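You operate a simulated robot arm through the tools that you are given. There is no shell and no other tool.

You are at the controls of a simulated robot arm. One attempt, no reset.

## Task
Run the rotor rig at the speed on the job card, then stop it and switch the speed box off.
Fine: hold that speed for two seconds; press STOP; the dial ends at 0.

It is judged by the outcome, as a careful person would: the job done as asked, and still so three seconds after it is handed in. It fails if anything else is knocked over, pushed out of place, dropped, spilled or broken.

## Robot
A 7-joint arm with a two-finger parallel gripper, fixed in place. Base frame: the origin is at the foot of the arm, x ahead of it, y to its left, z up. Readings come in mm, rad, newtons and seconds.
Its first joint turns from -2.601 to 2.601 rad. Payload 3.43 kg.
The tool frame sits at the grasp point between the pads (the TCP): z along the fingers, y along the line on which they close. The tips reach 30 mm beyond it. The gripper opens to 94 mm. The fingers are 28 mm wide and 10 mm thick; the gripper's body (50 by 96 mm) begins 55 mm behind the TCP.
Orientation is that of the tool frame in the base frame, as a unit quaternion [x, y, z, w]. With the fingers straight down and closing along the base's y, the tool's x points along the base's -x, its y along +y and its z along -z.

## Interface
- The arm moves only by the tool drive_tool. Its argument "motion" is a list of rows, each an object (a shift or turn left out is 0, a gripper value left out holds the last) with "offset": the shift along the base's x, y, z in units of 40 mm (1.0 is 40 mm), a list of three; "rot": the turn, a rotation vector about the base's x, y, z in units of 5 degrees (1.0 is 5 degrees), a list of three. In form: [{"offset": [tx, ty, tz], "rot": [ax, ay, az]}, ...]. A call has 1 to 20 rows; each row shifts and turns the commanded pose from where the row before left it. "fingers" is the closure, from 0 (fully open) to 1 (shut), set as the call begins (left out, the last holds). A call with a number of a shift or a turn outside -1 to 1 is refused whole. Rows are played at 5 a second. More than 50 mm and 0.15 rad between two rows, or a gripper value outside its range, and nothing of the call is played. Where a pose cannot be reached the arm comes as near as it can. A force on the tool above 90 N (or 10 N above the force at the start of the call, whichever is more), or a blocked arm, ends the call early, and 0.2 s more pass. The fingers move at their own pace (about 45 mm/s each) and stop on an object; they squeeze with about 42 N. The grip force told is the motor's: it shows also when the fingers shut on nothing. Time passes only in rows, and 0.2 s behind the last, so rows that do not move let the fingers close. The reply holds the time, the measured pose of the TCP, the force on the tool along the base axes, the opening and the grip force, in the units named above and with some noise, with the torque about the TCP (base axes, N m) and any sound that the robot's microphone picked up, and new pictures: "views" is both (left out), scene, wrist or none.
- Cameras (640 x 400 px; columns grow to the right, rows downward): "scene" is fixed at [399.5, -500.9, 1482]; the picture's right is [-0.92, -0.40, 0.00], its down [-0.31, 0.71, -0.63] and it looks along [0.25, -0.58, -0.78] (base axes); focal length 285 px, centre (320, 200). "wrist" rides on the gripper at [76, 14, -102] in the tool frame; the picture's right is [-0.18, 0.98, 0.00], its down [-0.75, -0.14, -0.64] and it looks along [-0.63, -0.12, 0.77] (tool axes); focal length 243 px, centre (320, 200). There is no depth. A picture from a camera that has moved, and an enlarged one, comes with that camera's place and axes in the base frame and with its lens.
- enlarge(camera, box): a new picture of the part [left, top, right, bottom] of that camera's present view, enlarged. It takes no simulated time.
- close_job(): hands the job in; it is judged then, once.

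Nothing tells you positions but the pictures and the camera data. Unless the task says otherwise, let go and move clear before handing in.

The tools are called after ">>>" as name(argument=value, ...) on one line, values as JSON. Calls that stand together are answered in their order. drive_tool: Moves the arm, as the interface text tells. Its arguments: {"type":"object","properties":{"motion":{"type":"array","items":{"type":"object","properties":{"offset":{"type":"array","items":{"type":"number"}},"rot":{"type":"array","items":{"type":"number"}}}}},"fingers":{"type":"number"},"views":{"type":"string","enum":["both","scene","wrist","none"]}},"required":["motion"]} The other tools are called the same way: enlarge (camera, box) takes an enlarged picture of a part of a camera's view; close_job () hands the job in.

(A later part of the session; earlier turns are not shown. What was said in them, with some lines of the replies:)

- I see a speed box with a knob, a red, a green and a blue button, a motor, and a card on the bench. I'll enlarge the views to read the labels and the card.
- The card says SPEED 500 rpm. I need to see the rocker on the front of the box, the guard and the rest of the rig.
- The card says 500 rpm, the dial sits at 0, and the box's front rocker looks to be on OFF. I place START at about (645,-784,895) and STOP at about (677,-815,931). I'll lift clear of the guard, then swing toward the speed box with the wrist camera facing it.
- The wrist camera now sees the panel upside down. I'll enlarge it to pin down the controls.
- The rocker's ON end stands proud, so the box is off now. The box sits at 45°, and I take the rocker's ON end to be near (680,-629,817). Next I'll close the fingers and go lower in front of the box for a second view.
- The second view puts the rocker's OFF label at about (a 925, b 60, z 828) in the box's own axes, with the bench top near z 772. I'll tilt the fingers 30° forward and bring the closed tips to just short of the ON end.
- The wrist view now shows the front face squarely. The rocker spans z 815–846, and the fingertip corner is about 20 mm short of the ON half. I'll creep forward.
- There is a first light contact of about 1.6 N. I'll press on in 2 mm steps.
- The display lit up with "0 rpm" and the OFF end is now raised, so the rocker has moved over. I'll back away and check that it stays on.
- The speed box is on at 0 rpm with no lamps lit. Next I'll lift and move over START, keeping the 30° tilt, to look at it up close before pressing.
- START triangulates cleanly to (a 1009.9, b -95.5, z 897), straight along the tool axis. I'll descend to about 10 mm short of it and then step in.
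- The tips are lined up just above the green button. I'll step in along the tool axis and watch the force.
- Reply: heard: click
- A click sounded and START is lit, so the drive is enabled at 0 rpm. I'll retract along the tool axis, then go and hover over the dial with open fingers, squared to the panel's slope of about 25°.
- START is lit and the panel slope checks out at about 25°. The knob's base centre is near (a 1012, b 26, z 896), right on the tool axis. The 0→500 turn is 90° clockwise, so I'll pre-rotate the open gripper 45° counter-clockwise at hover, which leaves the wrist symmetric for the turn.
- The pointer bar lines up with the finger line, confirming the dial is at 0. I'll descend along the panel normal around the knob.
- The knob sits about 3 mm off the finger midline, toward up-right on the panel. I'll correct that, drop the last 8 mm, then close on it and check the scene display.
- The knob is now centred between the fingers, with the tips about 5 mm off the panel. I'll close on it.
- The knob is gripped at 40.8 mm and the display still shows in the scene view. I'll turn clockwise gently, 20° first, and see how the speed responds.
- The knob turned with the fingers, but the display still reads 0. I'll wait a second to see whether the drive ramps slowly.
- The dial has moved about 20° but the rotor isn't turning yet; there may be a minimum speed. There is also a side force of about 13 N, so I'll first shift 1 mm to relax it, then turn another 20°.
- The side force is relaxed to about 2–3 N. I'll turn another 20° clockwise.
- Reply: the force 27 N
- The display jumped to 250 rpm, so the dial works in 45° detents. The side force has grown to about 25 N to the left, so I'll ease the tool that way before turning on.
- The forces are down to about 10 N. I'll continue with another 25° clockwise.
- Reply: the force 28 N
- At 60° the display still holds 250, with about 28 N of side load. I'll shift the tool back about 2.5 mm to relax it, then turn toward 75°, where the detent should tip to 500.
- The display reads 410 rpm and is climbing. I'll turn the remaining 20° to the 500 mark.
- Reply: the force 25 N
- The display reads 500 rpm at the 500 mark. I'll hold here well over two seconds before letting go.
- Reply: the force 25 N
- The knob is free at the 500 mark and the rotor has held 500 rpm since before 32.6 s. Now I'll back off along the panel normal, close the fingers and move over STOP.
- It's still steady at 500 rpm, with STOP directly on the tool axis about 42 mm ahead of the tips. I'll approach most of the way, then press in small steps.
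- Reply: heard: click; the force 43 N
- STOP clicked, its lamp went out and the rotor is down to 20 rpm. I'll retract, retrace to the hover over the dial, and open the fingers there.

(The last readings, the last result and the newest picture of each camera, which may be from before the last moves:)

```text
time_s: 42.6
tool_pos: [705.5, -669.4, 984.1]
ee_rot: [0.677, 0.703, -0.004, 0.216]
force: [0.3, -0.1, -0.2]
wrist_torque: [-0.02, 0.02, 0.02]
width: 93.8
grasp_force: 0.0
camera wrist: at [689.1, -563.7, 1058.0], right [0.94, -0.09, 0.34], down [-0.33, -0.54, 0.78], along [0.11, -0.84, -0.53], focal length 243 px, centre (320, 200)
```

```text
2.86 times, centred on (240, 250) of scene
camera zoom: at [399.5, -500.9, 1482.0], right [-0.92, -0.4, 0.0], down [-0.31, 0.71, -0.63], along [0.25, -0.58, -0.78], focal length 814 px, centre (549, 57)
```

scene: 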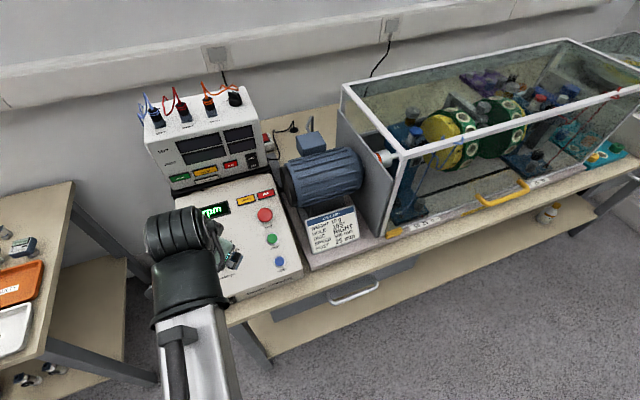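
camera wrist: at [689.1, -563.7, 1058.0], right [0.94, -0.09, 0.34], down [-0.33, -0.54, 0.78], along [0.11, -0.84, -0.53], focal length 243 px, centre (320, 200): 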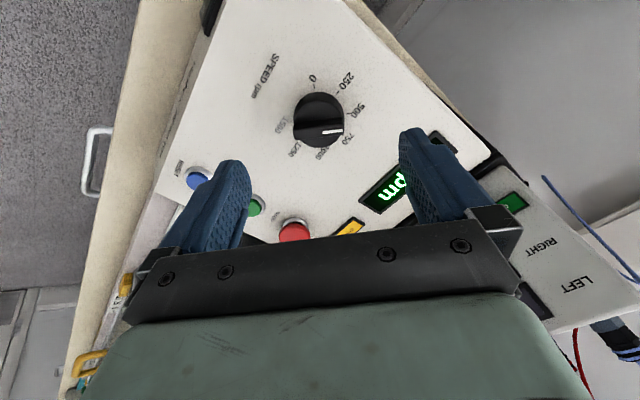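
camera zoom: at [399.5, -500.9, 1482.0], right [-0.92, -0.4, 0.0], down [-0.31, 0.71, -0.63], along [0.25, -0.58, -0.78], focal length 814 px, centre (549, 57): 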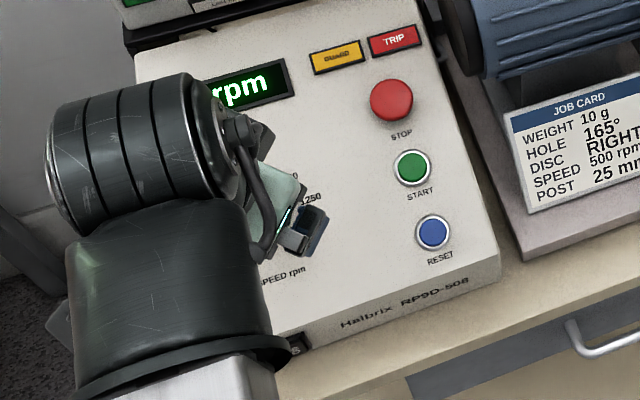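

The dial is under the open fingers. I'll make a 2 mm centring shift, then descend around the knob.

>>> drive_tool(motion=[{"offset": [-0.0366, -0.027, -0.003]}, {"offset": [0.149, -0.149, -0.453]}, {"offset": [0.149, -0.149, -0.453]}, {"offset": [0.149, -0.149, -0.453]}, {"offset": [0, 0, 0]}], fingers=0, views="both")

>>> enlarge(camera="wrist", box=[180, 40, 500, 240])

>>> enlarge(camera="scene", box=[170, 180, 310, 320])

```text
time_s: 43.8
tool_pos: [721.8, -687.2, 927.1]
ee_rot: [0.676, 0.704, -0.004, 0.217]
force: [0.1, -0.3, 0.3]
wrist_torque: [-0.01, 0.02, 0.0]
width: 94.0
grasp_force: 0.1
camera wrist: at [704.7, -580.9, 1000.9], right [0.94, -0.09, 0.34], down [-0.33, -0.54, 0.78], along [0.11, -0.84, -0.53], focal length 243 px, centre (320, 200)
```

scene: 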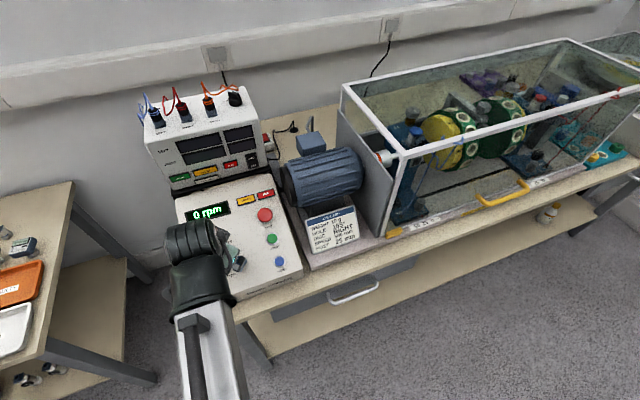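
wrist: 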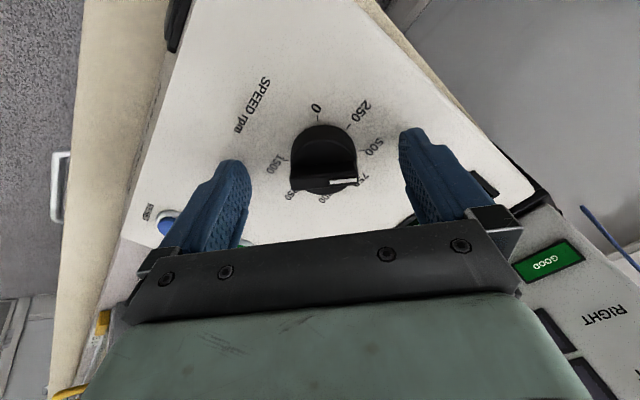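

```text
2.00 times, centred on (340, 140) of wrist
camera zoom: at [704.7, -580.9, 1000.9], right [0.94, -0.09, 0.34], down [-0.33, -0.54, 0.78], along [0.11, -0.84, -0.53], focal length 485 px, centre (280, 320)
```

zoom: 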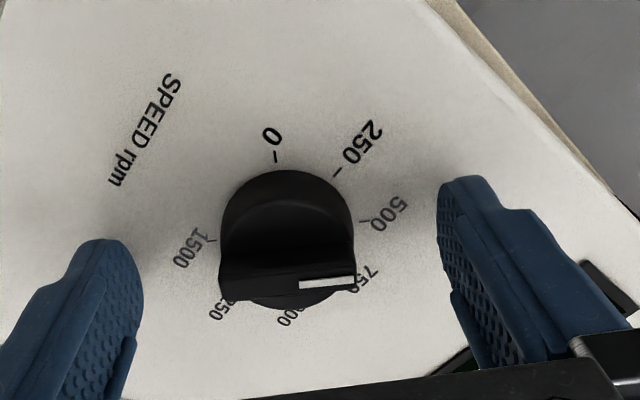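

```text
2.86 times, centred on (240, 250) of scene
camera zoom: at [399.5, -500.9, 1482.0], right [-0.92, -0.4, 0.0], down [-0.31, 0.71, -0.63], along [0.25, -0.58, -0.78], focal length 814 px, centre (549, 57)
```

zoom: 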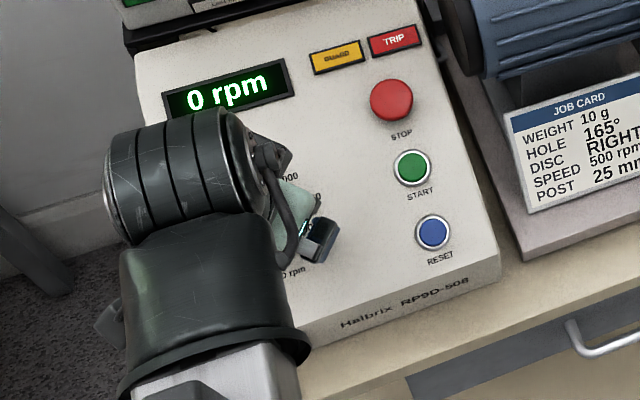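

The rotor is at 0 rpm. The knob is about 2 mm off the finger midline, so I'll correct that and close on it.

>>> drive_tool(motion=[{"offset": [0.0475, 0.0045, 0.0143]}, {"offset": [0, 0, 0]}], fingers=0, views="none")

>>> drive_tool(motion=[{"offset": [0, 0, 0]}, {"offset": [0, 0, 0]}, {"offset": [0, 0, 0]}, {"offset": [0, 0, 0]}], fingers=1, views="wrist")

>>> enlarge(camera="wrist", box=[180, 40, 500, 240])

```text
time_s: 44.4
tool_pos: [723.4, -686.4, 927.3]
ee_rot: [0.677, 0.703, -0.003, 0.217]
force: [-0.3, 1.1, -0.3]
wrist_torque: [-0.01, 0.0, 0.0]
width: 93.9
grasp_force: 0.1
```

```text
time_s: 45.4
tool_pos: [722.4, -686.1, 927.9]
ee_rot: [0.676, 0.704, -0.003, 0.218]
force: [2.2, -0.2, -0.3]
wrist_torque: [0.05, -0.06, 0.05]
width: 40.9
grasp_force: 31.9
camera wrist: at [706.6, -580.9, 1001.5], right [0.94, -0.09, 0.34], down [-0.33, -0.54, 0.78], along [0.11, -0.84, -0.53], focal length 243 px, centre (320, 200)
```

wrist: 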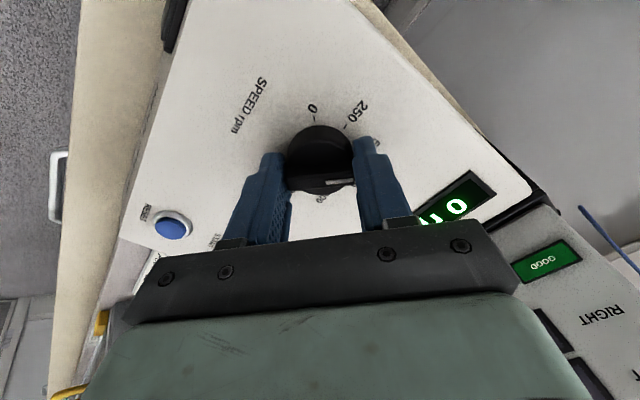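

```text
2.00 times, centred on (340, 140) of wrist
camera zoom: at [706.6, -580.9, 1001.5], right [0.94, -0.09, 0.34], down [-0.33, -0.54, 0.78], along [0.11, -0.84, -0.53], focal length 485 px, centre (280, 320)
```

zoom: 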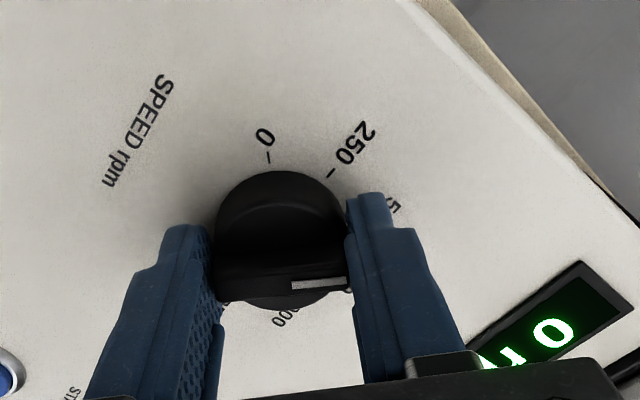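

The grip is good with almost no side force. I'll turn back counter-clockwise in stages, watching the forces.

>>> drive_tool(motion=[{"rot": [-0.1494, 0.1494, 0.4532]}, {"rot": [-0.1494, 0.1494, 0.4532]}, {"rot": [-0.1494, 0.1494, 0.4532]}, {"rot": [-0.1494, 0.1494, 0.4532]}, {"rot": [-0.1494, 0.1494, 0.4532]}, {"rot": [-0.1494, 0.1494, 0.4532]}, {"rot": [-0.1494, 0.1494, 0.4532]}, {"rot": [-0.1494, 0.1494, 0.4532]}, {"offset": [0, 0, 0]}], fingers=1, views="none")

```text
time_s: 47.4
tool_pos: [722.9, -686.9, 927.6]
ee_rot: [0.543, 0.811, -0.041, 0.212]
force: [7.5, 10.2, -9.7]
wrist_torque: [1.25, 0.17, 0.38]
width: 40.4
grasp_force: 44.7
```

>>> drive_tool(motion=[{"rot": [-0.1494, 0.1494, 0.4532]}, {"rot": [-0.1494, 0.1494, 0.4532]}, {"rot": [-0.1494, 0.1494, 0.4532]}, {"rot": [-0.1494, 0.1494, 0.4532]}, {"rot": [-0.1494, 0.1494, 0.4532]}, {"rot": [-0.1494, 0.1494, 0.4532]}, {"rot": [-0.1494, 0.1494, 0.4532]}, {"rot": [-0.1494, 0.1494, 0.4532]}, {"offset": [0, 0, 0]}], fingers=1, views="wrist")

>>> enlarge(camera="wrist", box=[180, 40, 500, 240])

```text
time_s: 49.4
tool_pos: [722.2, -687.1, 927.4]
ee_rot: [0.395, 0.893, -0.078, 0.201]
force: [1.5, 17.7, -15.5]
wrist_torque: [0.46, 0.21, 0.13]
width: 40.6
grasp_force: 45.0
camera wrist: at [655.8, -594.4, 989.6], right [0.83, 0.54, 0.1], down [0.16, -0.41, 0.9], along [0.53, -0.73, -0.43], focal length 243 px, centre (320, 200)
```

wrist: 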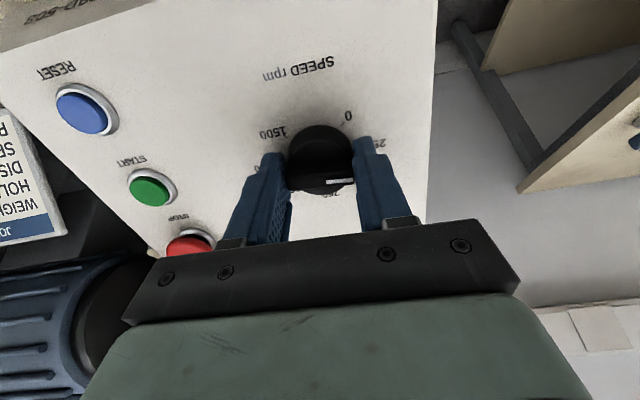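

```text
2.00 times, centred on (340, 140) of wrist
camera zoom: at [655.8, -594.4, 989.6], right [0.83, 0.54, 0.1], down [0.16, -0.41, 0.9], along [0.53, -0.73, -0.43], focal length 485 px, centre (280, 320)
```

zoom: 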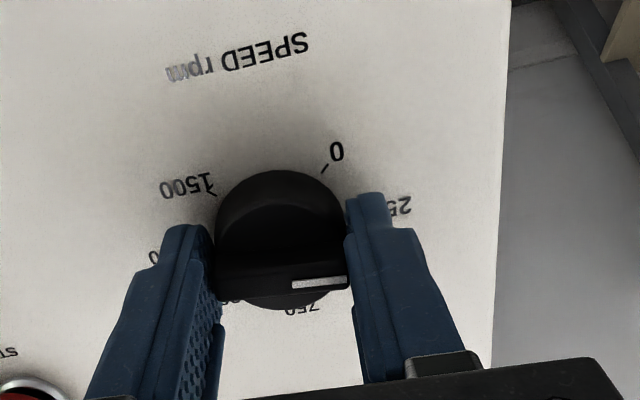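

>>> drive_tool(motion=[{"offset": [-0.003, 0.045, -0.016]}, {"rot": [-0.1494, 0.1494, 0.4532]}, {"rot": [-0.1494, 0.1494, 0.4532]}, {"rot": [-0.1494, 0.1494, 0.4532]}, {"rot": [-0.1494, 0.1494, 0.4532]}, {"rot": [-0.1494, 0.1494, 0.4532]}, {"rot": [-0.1494, 0.1494, 0.4532]}, {"rot": [-0.1494, 0.1494, 0.4532]}, {"rot": [-0.1494, 0.1494, 0.4532]}, {"offset": [0, 0, 0]}], fingers=1, views="none")

```text
time_s: 51.6
tool_pos: [722.3, -687.3, 927.7]
ee_rot: [0.232, 0.948, -0.112, 0.187]
force: [8.3, -18.1, -0.2]
wrist_torque: [-0.67, -0.46, -0.08]
width: 40.5
grasp_force: 45.2
```

>>> drive_tool(motion=[{"offset": [0.01, -0.028, 0.0127]}, {"rot": [-0.1494, 0.1494, 0.4532]}, {"rot": [-0.1494, 0.1494, 0.4532]}, {"rot": [-0.1494, 0.1494, 0.4532]}, {"rot": [-0.1494, 0.1494, 0.4532]}, {"rot": [-0.1494, 0.1494, 0.4532]}, {"rot": [-0.1494, 0.1494, 0.4532]}, {"rot": [-0.1494, 0.1494, 0.4532]}, {"rot": [-0.1494, 0.1494, 0.4532]}, {"rot": [-0.1494, 0.1494, 0.4532]}, {"rot": [-0.1494, 0.1494, 0.4532]}, {"rot": [-0.1494, 0.1494, 0.4532]}, {"offset": [0, 0, 0]}], fingers=1, views="both")

>>> enlarge(camera="wrist", box=[180, 40, 500, 240])

>>> enlarge(camera="scene", box=[170, 180, 310, 320])

```text
time_s: 54.4
tool_pos: [721.4, -687.6, 926.5]
ee_rot: [0.0, 0.976, -0.154, 0.154]
force: [-8.1, -13.8, -2.9]
wrist_torque: [-0.43, 0.63, -0.33]
width: 40.5
grasp_force: 44.8
camera wrist: at [619.3, -645.8, 994.5], right [0.22, 0.95, -0.24], down [0.52, 0.09, 0.85], along [0.82, -0.31, -0.47], focal length 243 px, centre (320, 200)
```

scene: 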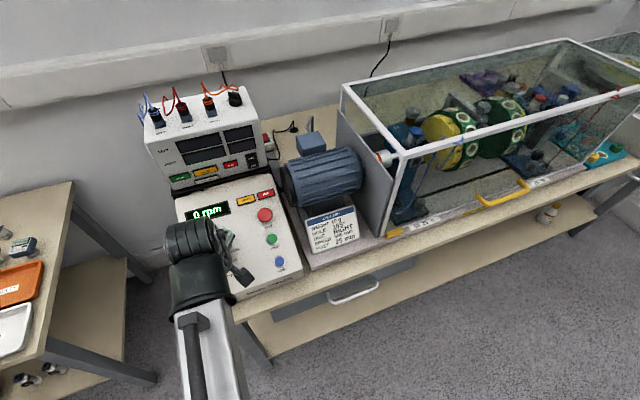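
wrist: 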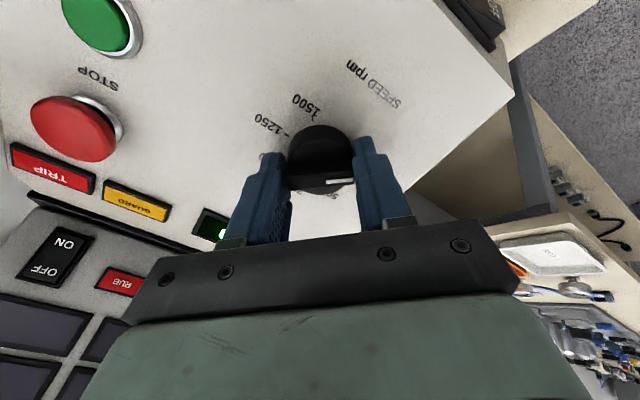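

```text
2.00 times, centred on (340, 140) of wrist
camera zoom: at [619.3, -645.8, 994.5], right [0.22, 0.95, -0.24], down [0.52, 0.09, 0.85], along [0.82, -0.31, -0.47], focal length 485 px, centre (280, 320)
```

zoom: 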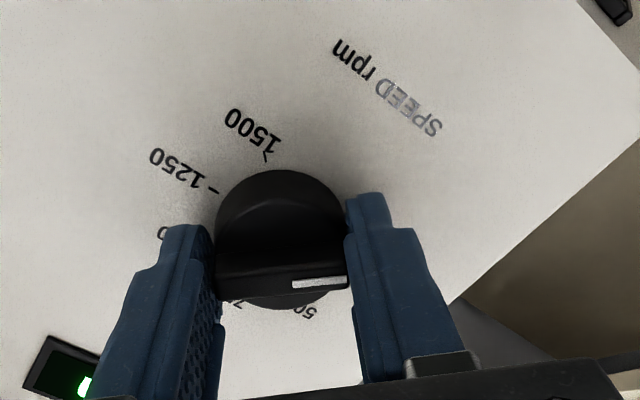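

```text
2.86 times, centred on (240, 250) of scene
camera zoom: at [399.5, -500.9, 1482.0], right [-0.92, -0.4, 0.0], down [-0.31, 0.71, -0.63], along [0.25, -0.58, -0.78], focal length 814 px, centre (549, 57)
```

zoom: 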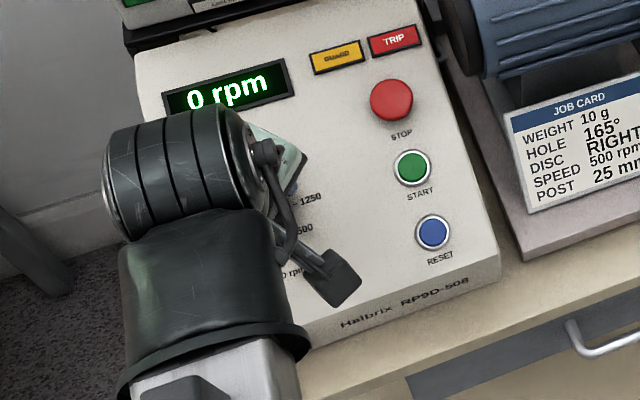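

The dial is back to about 0, though the pointer looks a few degrees short. I'll turn another 5° counter-clockwise, then release and look.

>>> drive_tool(motion=[{"rot": [-0.1494, 0.1494, 0.4532]}, {"rot": [-0.1494, 0.1494, 0.4532]}, {"offset": [0, 0, 0]}], fingers=1, views="none")

>>> drive_tool(motion=[{"offset": [0, 0, 0]}, {"offset": [0, 0, 0]}, {"offset": [0, 0, 0]}, {"offset": [0, 0, 0]}], fingers=0, views="wrist")

>>> enlarge(camera="wrist", box=[180, 40, 500, 240])

```text
time_s: 55.2
tool_pos: [722.4, -688.0, 930.2]
ee_rot: [-0.043, 0.975, -0.159, 0.146]
force: [-6.5, -18.0, -4.1]
wrist_torque: [-0.28, -0.12, -0.82]
width: 40.5
grasp_force: 44.8
```

```text
time_s: 56.2
tool_pos: [722.6, -686.5, 928.3]
ee_rot: [-0.042, 0.975, -0.159, 0.147]
force: [-0.4, 0.5, 0.3]
wrist_torque: [-0.01, 0.0, -0.04]
width: 94.1
grasp_force: 0.1
camera wrist: at [618.4, -651.0, 996.6], right [0.14, 0.95, -0.27], down [0.53, 0.16, 0.83], along [0.84, -0.26, -0.48], focal length 243 px, centre (320, 200)
```

wrist: 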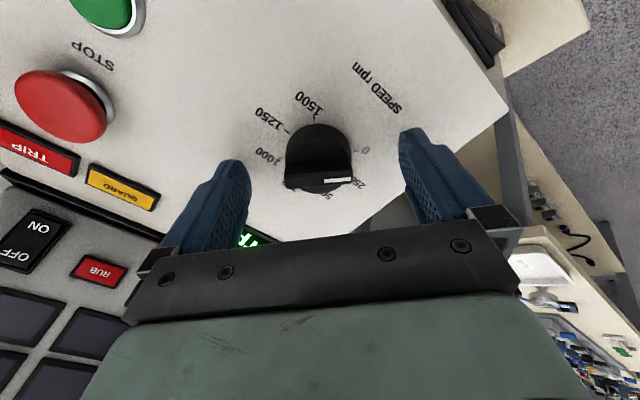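

```text
2.00 times, centred on (340, 140) of wrist
camera zoom: at [618.4, -651.0, 996.6], right [0.14, 0.95, -0.27], down [0.53, 0.16, 0.83], along [0.84, -0.26, -0.48], focal length 485 px, centre (280, 320)
```

zoom: 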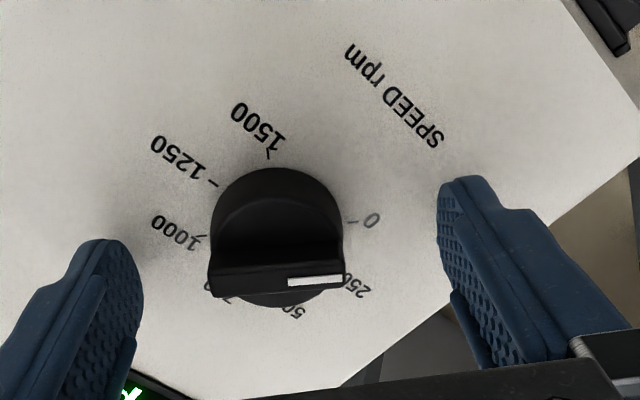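

The turn ended against the 0 stop (about 0.7 N·m felt), and the fingers are off the knob. I'll retract, rotate back to the front-facing pose with the fingers closed, and check the dial in the scene view.

>>> drive_tool(motion=[{"offset": [-0.224, 0.224, 0.68]}, {"offset": [-0.224, 0.224, 0.68]}, {"offset": [0, 0, 0]}], fingers=0, views="none")

>>> drive_tool(motion=[{"offset": [-0.14, 0.288, 0], "rot": [0.2988, -0.2988, -0.9063]}, {"offset": [-0.14, 0.288, 0], "rot": [0.2988, -0.2988, -0.9063]}, {"offset": [-0.14, 0.288, 0], "rot": [0.2988, -0.2988, -0.9063]}, {"offset": [-0.14, 0.288, 0], "rot": [0.2988, -0.2988, -0.9063]}, {"offset": [-0.14, 0.288, 0], "rot": [0.2988, -0.2988, -0.9063]}, {"offset": [-0.14, 0.288, 0], "rot": [0.2988, -0.2988, -0.9063]}, {"offset": [-0.14, 0.288, 0], "rot": [0.2988, -0.2988, -0.9063]}, {"offset": [-0.14, 0.288, 0], "rot": [0.2988, -0.2988, -0.9063]}, {"offset": [-0.14, 0.288, 0], "rot": [0.2988, -0.2988, -0.9063]}, {"offset": [-0.14, 0.288, 0], "rot": [0.2988, -0.2988, -0.9063]}, {"rot": [-0.7071, -0.7071, 0]}, {"offset": [0, 0, 0]}], fingers=1, views="both")

>>> enlarge(camera="scene", box=[170, 180, 310, 320])

```text
time_s: 57.0
tool_pos: [704.3, -668.3, 980.9]
ee_rot: [-0.043, 0.975, -0.159, 0.147]
force: [-0.9, -0.4, -0.4]
wrist_torque: [0.02, -0.01, -0.03]
width: 94.0
grasp_force: 0.0
```

```text
time_s: 59.6
tool_pos: [649.5, -552.5, 981.6]
ee_rot: [0.37, 0.892, -0.099, 0.24]
force: [-0.2, -0.2, 0.2]
wrist_torque: [0.03, 0.01, -0.04]
width: 0.0
grasp_force: 32.8
camera wrist: at [576.0, -459.3, 1034.1], right [0.81, 0.58, 0.09], down [0.13, -0.33, 0.93], along [0.57, -0.74, -0.35], focal length 243 px, centre (320, 200)
```

scene: 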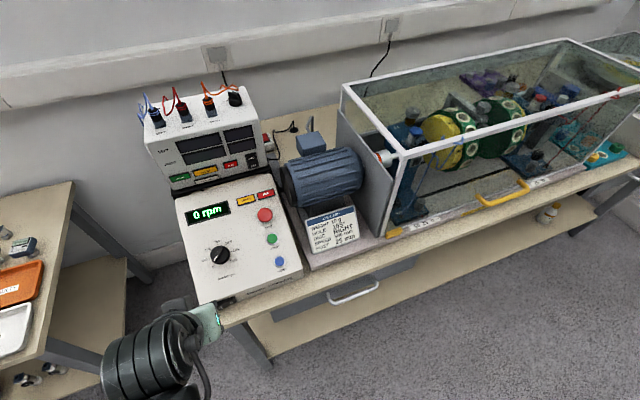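
wrist: 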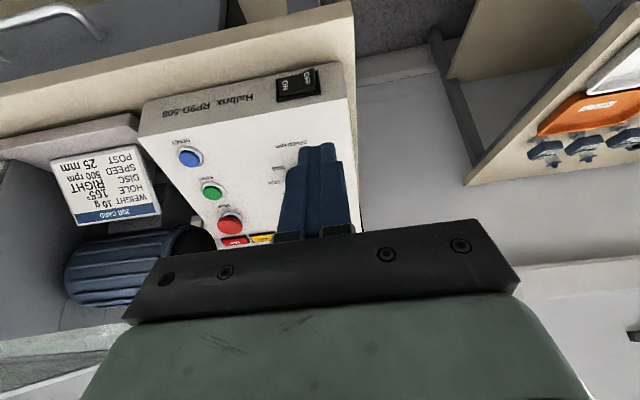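

```text
2.86 times, centred on (240, 250) of scene
camera zoom: at [399.5, -500.9, 1482.0], right [-0.92, -0.4, 0.0], down [-0.31, 0.71, -0.63], along [0.25, -0.58, -0.78], focal length 814 px, centre (549, 57)
```

zoom: 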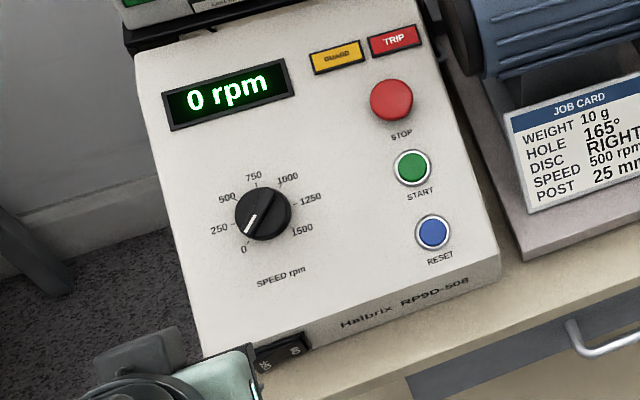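

The dial is back at 0 exactly as it began, with 0 rpm and no lamps lit. Next I'll check the rocker state and go down in front of its OFF end.

>>> enlarge(camera="wrist", box=[240, 40, 360, 120])

>>> drive_tool(motion=[{"offset": [0, 0, -0.82]}, {"offset": [0, 0, -0.82]}, {"offset": [0, 0, -0.82]}, {"offset": [0, 0, -0.82]}, {"offset": [0, 0, 0]}], fingers=1, views="wrist")

>>> enlarge(camera="wrist", box=[220, 60, 420, 260])

```text
5.00 times, centred on (300, 80) of wrist
camera zoom: at [576.0, -459.3, 1034.1], right [0.81, 0.58, 0.09], down [0.13, -0.33, 0.93], along [0.57, -0.74, -0.35], focal length 1213 px, centre (420, 800)
```

zoom: 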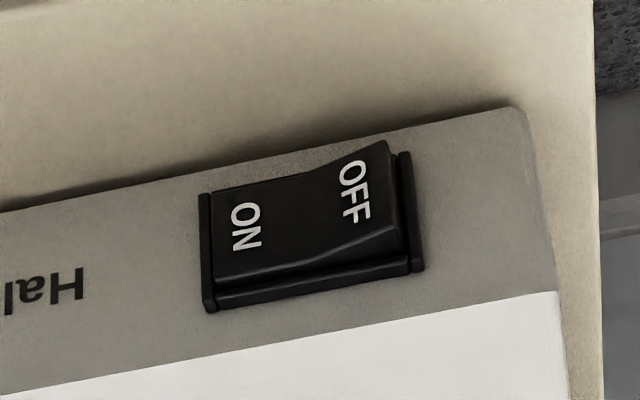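

```text
time_s: 60.8
tool_pos: [649.7, -554.8, 852.5]
ee_rot: [0.369, 0.892, -0.099, 0.24]
force: [0.2, -0.1, 1.0]
wrist_torque: [0.0, -0.01, 0.01]
width: 0.0
grasp_force: 33.3
camera wrist: at [577.2, -460.1, 903.4], right [0.81, 0.58, 0.09], down [0.13, -0.33, 0.93], along [0.57, -0.74, -0.35], focal length 243 px, centre (320, 200)
```

wrist: 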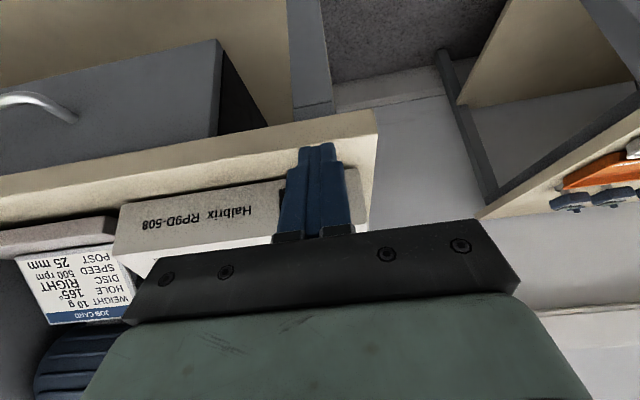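

```text
2.00 times, centred on (320, 160) of wrist
camera zoom: at [577.2, -460.1, 903.4], right [0.81, 0.58, 0.09], down [0.13, -0.33, 0.93], along [0.57, -0.74, -0.35], focal length 485 px, centre (320, 280)
```

zoom: 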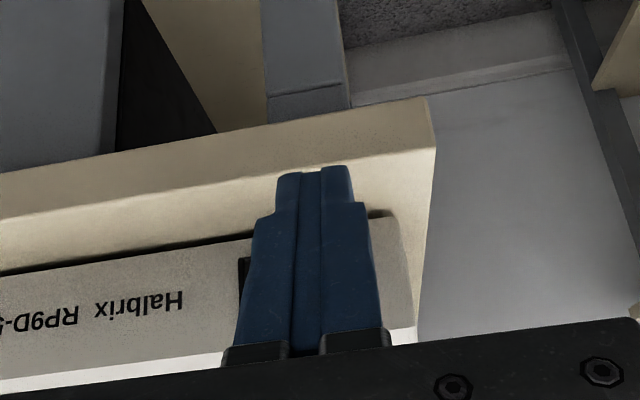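

The rocker is on ON with its OFF end standing proud. I'll advance to just short of it.

>>> drive_tool(motion=[{"offset": [0.212, -0.212, 0]}, {"offset": [0.212, -0.212, 0]}, {"offset": [0.212, -0.212, 0]}, {"offset": [0, 0, 0]}], fingers=1, views="wrist")

>>> enlarge(camera="wrist", box=[220, 60, 420, 260])

```text
time_s: 61.8
tool_pos: [674.8, -579.3, 850.9]
ee_rot: [0.37, 0.892, -0.099, 0.239]
force: [-0.5, -0.1, -1.3]
wrist_torque: [0.01, -0.05, -0.01]
width: 0.0
grasp_force: 33.0
camera wrist: at [601.9, -485.0, 902.7], right [0.81, 0.58, 0.09], down [0.13, -0.33, 0.93], along [0.57, -0.74, -0.35], focal length 243 px, centre (320, 200)
```

wrist: 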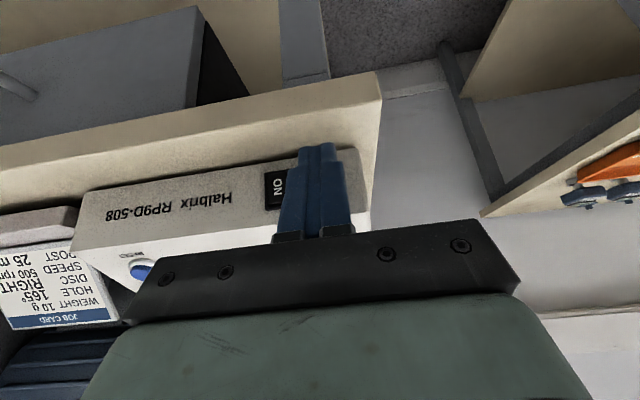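

```text
2.00 times, centred on (320, 160) of wrist
camera zoom: at [601.9, -485.0, 902.7], right [0.81, 0.58, 0.09], down [0.13, -0.33, 0.93], along [0.57, -0.74, -0.35], focal length 485 px, centre (320, 280)
```

zoom: 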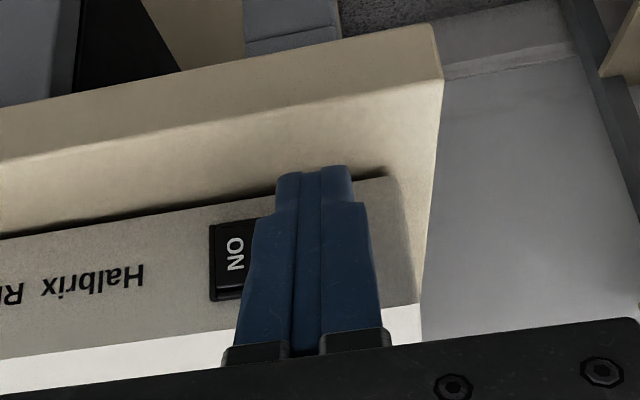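

>>> drive_tool(motion=[{"offset": [0.0354, -0.0354, 0]}, {"offset": [0.0354, -0.0354, 0]}, {"offset": [0.0354, -0.0354, 0]}, {"offset": [0.0354, -0.0354, 0]}, {"offset": [0, 0, 0]}], fingers=1, views="both")

>>> enlarge(camera="scene", box=[170, 180, 310, 320])

>>> enlarge(camera="wrist", box=[220, 60, 420, 260])

```text
time_s: 63.0
tool_pos: [680.1, -585.6, 851.8]
ee_rot: [0.37, 0.892, -0.099, 0.239]
force: [0.5, 0.3, -0.6]
wrist_torque: [-0.04, -0.01, -0.01]
width: 0.0
grasp_force: 33.1
camera wrist: at [607.0, -491.0, 902.2], right [0.81, 0.58, 0.09], down [0.13, -0.33, 0.93], along [0.57, -0.74, -0.35], focal length 243 px, centre (320, 200)
```

scene: 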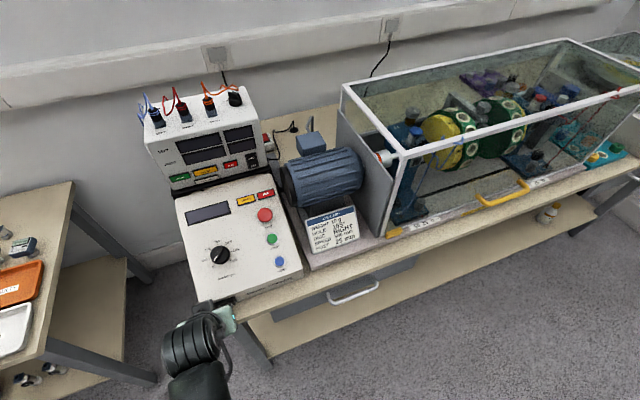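
wrist: 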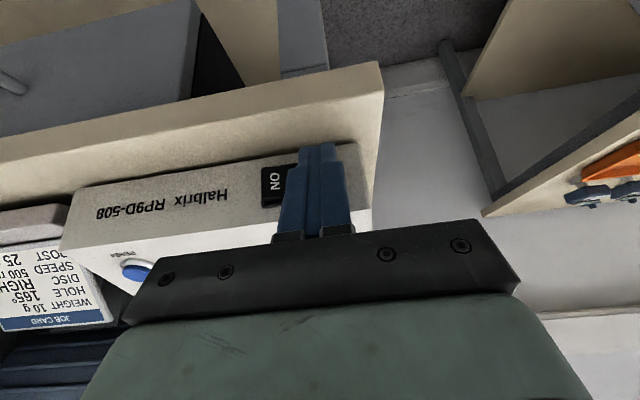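

```text
2.86 times, centred on (240, 250) of scene
camera zoom: at [399.5, -500.9, 1482.0], right [-0.92, -0.4, 0.0], down [-0.31, 0.71, -0.63], along [0.25, -0.58, -0.78], focal length 814 px, centre (549, 57)
```

zoom: 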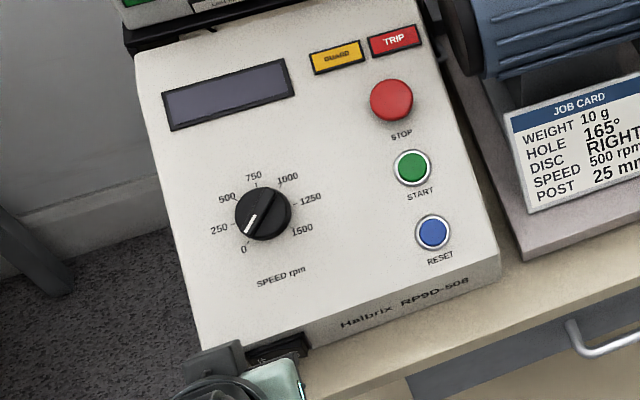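

```text
2.00 times, centred on (320, 160) of wrist
camera zoom: at [607.0, -491.0, 902.2], right [0.81, 0.58, 0.09], down [0.13, -0.33, 0.93], along [0.57, -0.74, -0.35], focal length 485 px, centre (320, 280)
```

zoom: 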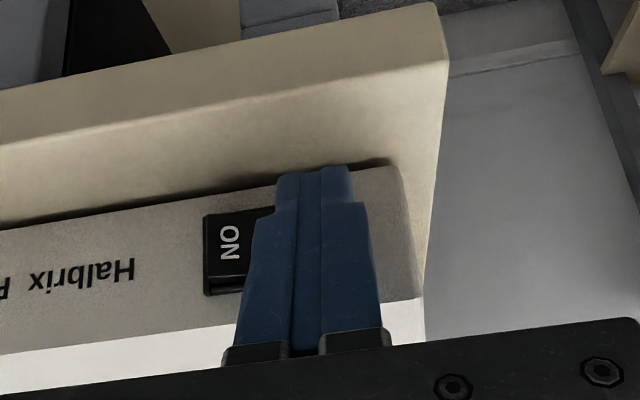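

The display went dark, so the box is off. I'll back well clear and check everything.

>>> drive_tool(motion=[{"offset": [-0.25, 0.25, 0]}, {"offset": [-0.5, 0.5, 0.2]}, {"offset": [-0.5, 0.5, 0.6]}, {"offset": [-0.5, 0.5, 0.8]}, {"offset": [-0.4, 0.4, 0.9]}, {"offset": [0, 0, 0.9]}, {"offset": [0, 0, 0]}], fingers=1, views="both")

>>> enlarge(camera="scene", box=[170, 180, 310, 320])

>>> enlarge(camera="wrist", box=[200, 30, 400, 170])

```text
time_s: 64.6
tool_pos: [594.5, -498.3, 985.1]
ee_rot: [0.369, 0.892, -0.099, 0.24]
force: [-0.3, 0.0, 0.6]
wrist_torque: [0.03, 0.0, -0.02]
width: 0.0
grasp_force: 32.8
camera wrist: at [522.3, -403.5, 1037.1], right [0.81, 0.58, 0.09], down [0.13, -0.33, 0.93], along [0.57, -0.74, -0.35], focal length 243 px, centre (320, 200)
```

scene: 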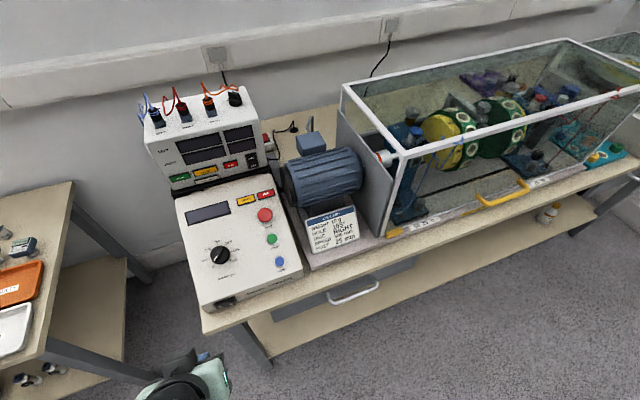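
wrist: 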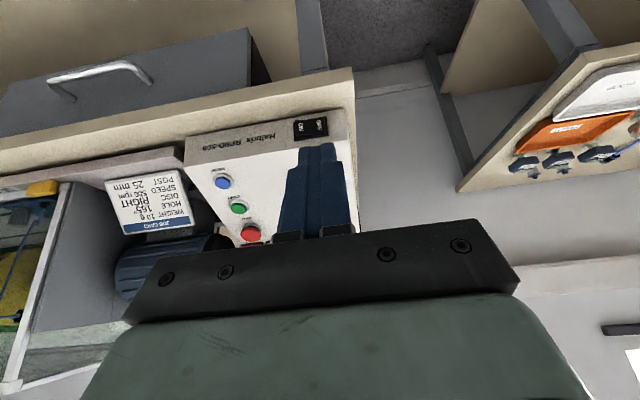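

```text
2.86 times, centred on (240, 250) of scene
camera zoom: at [399.5, -500.9, 1482.0], right [-0.92, -0.4, 0.0], down [-0.31, 0.71, -0.63], along [0.25, -0.58, -0.78], focal length 814 px, centre (549, 57)
```

zoom: 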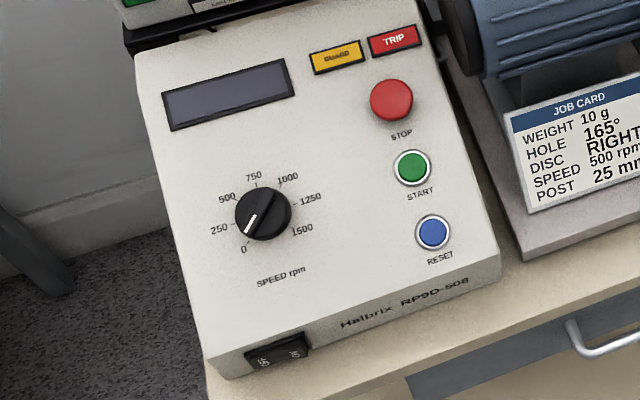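

```text
2.86 times, centred on (300, 100) of wrist
camera zoom: at [522.3, -403.5, 1037.1], right [0.81, 0.58, 0.09], down [0.13, -0.33, 0.93], along [0.57, -0.74, -0.35], focal length 693 px, centre (377, 486)
```

zoom: 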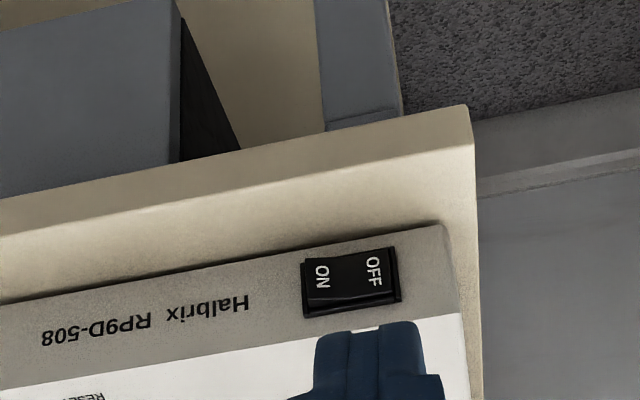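

The box is off with the rocker on OFF, the dial is at 0, the rotor is stopped, and nothing has moved from its place. The rig held 500 rpm for well over two seconds before STOP and the arm is clear, so I'm handing the job in.

>>> close_job()

```text
The job is handed in.
```

The rotor rig ran at the job card's 500 rpm, was stopped with STOP, and the speed box is switched off.

- **Run:** the display read 500 rpm from 32.6 s to at least 38.2 s, well over the two seconds asked.
- **Stop:** STOP clicked and the START lamp went out. The display was down to 20 rpm at the next look and 0 soon after.
- **End state:** the dial is back at 0, the rocker is on OFF and the display is dark.

Turning the dial put up to about 30 N of side load on the box. The pictures show it in the same place as before, and nothing else was touched or moved. The arm was clear of the bench when I handed the job in.
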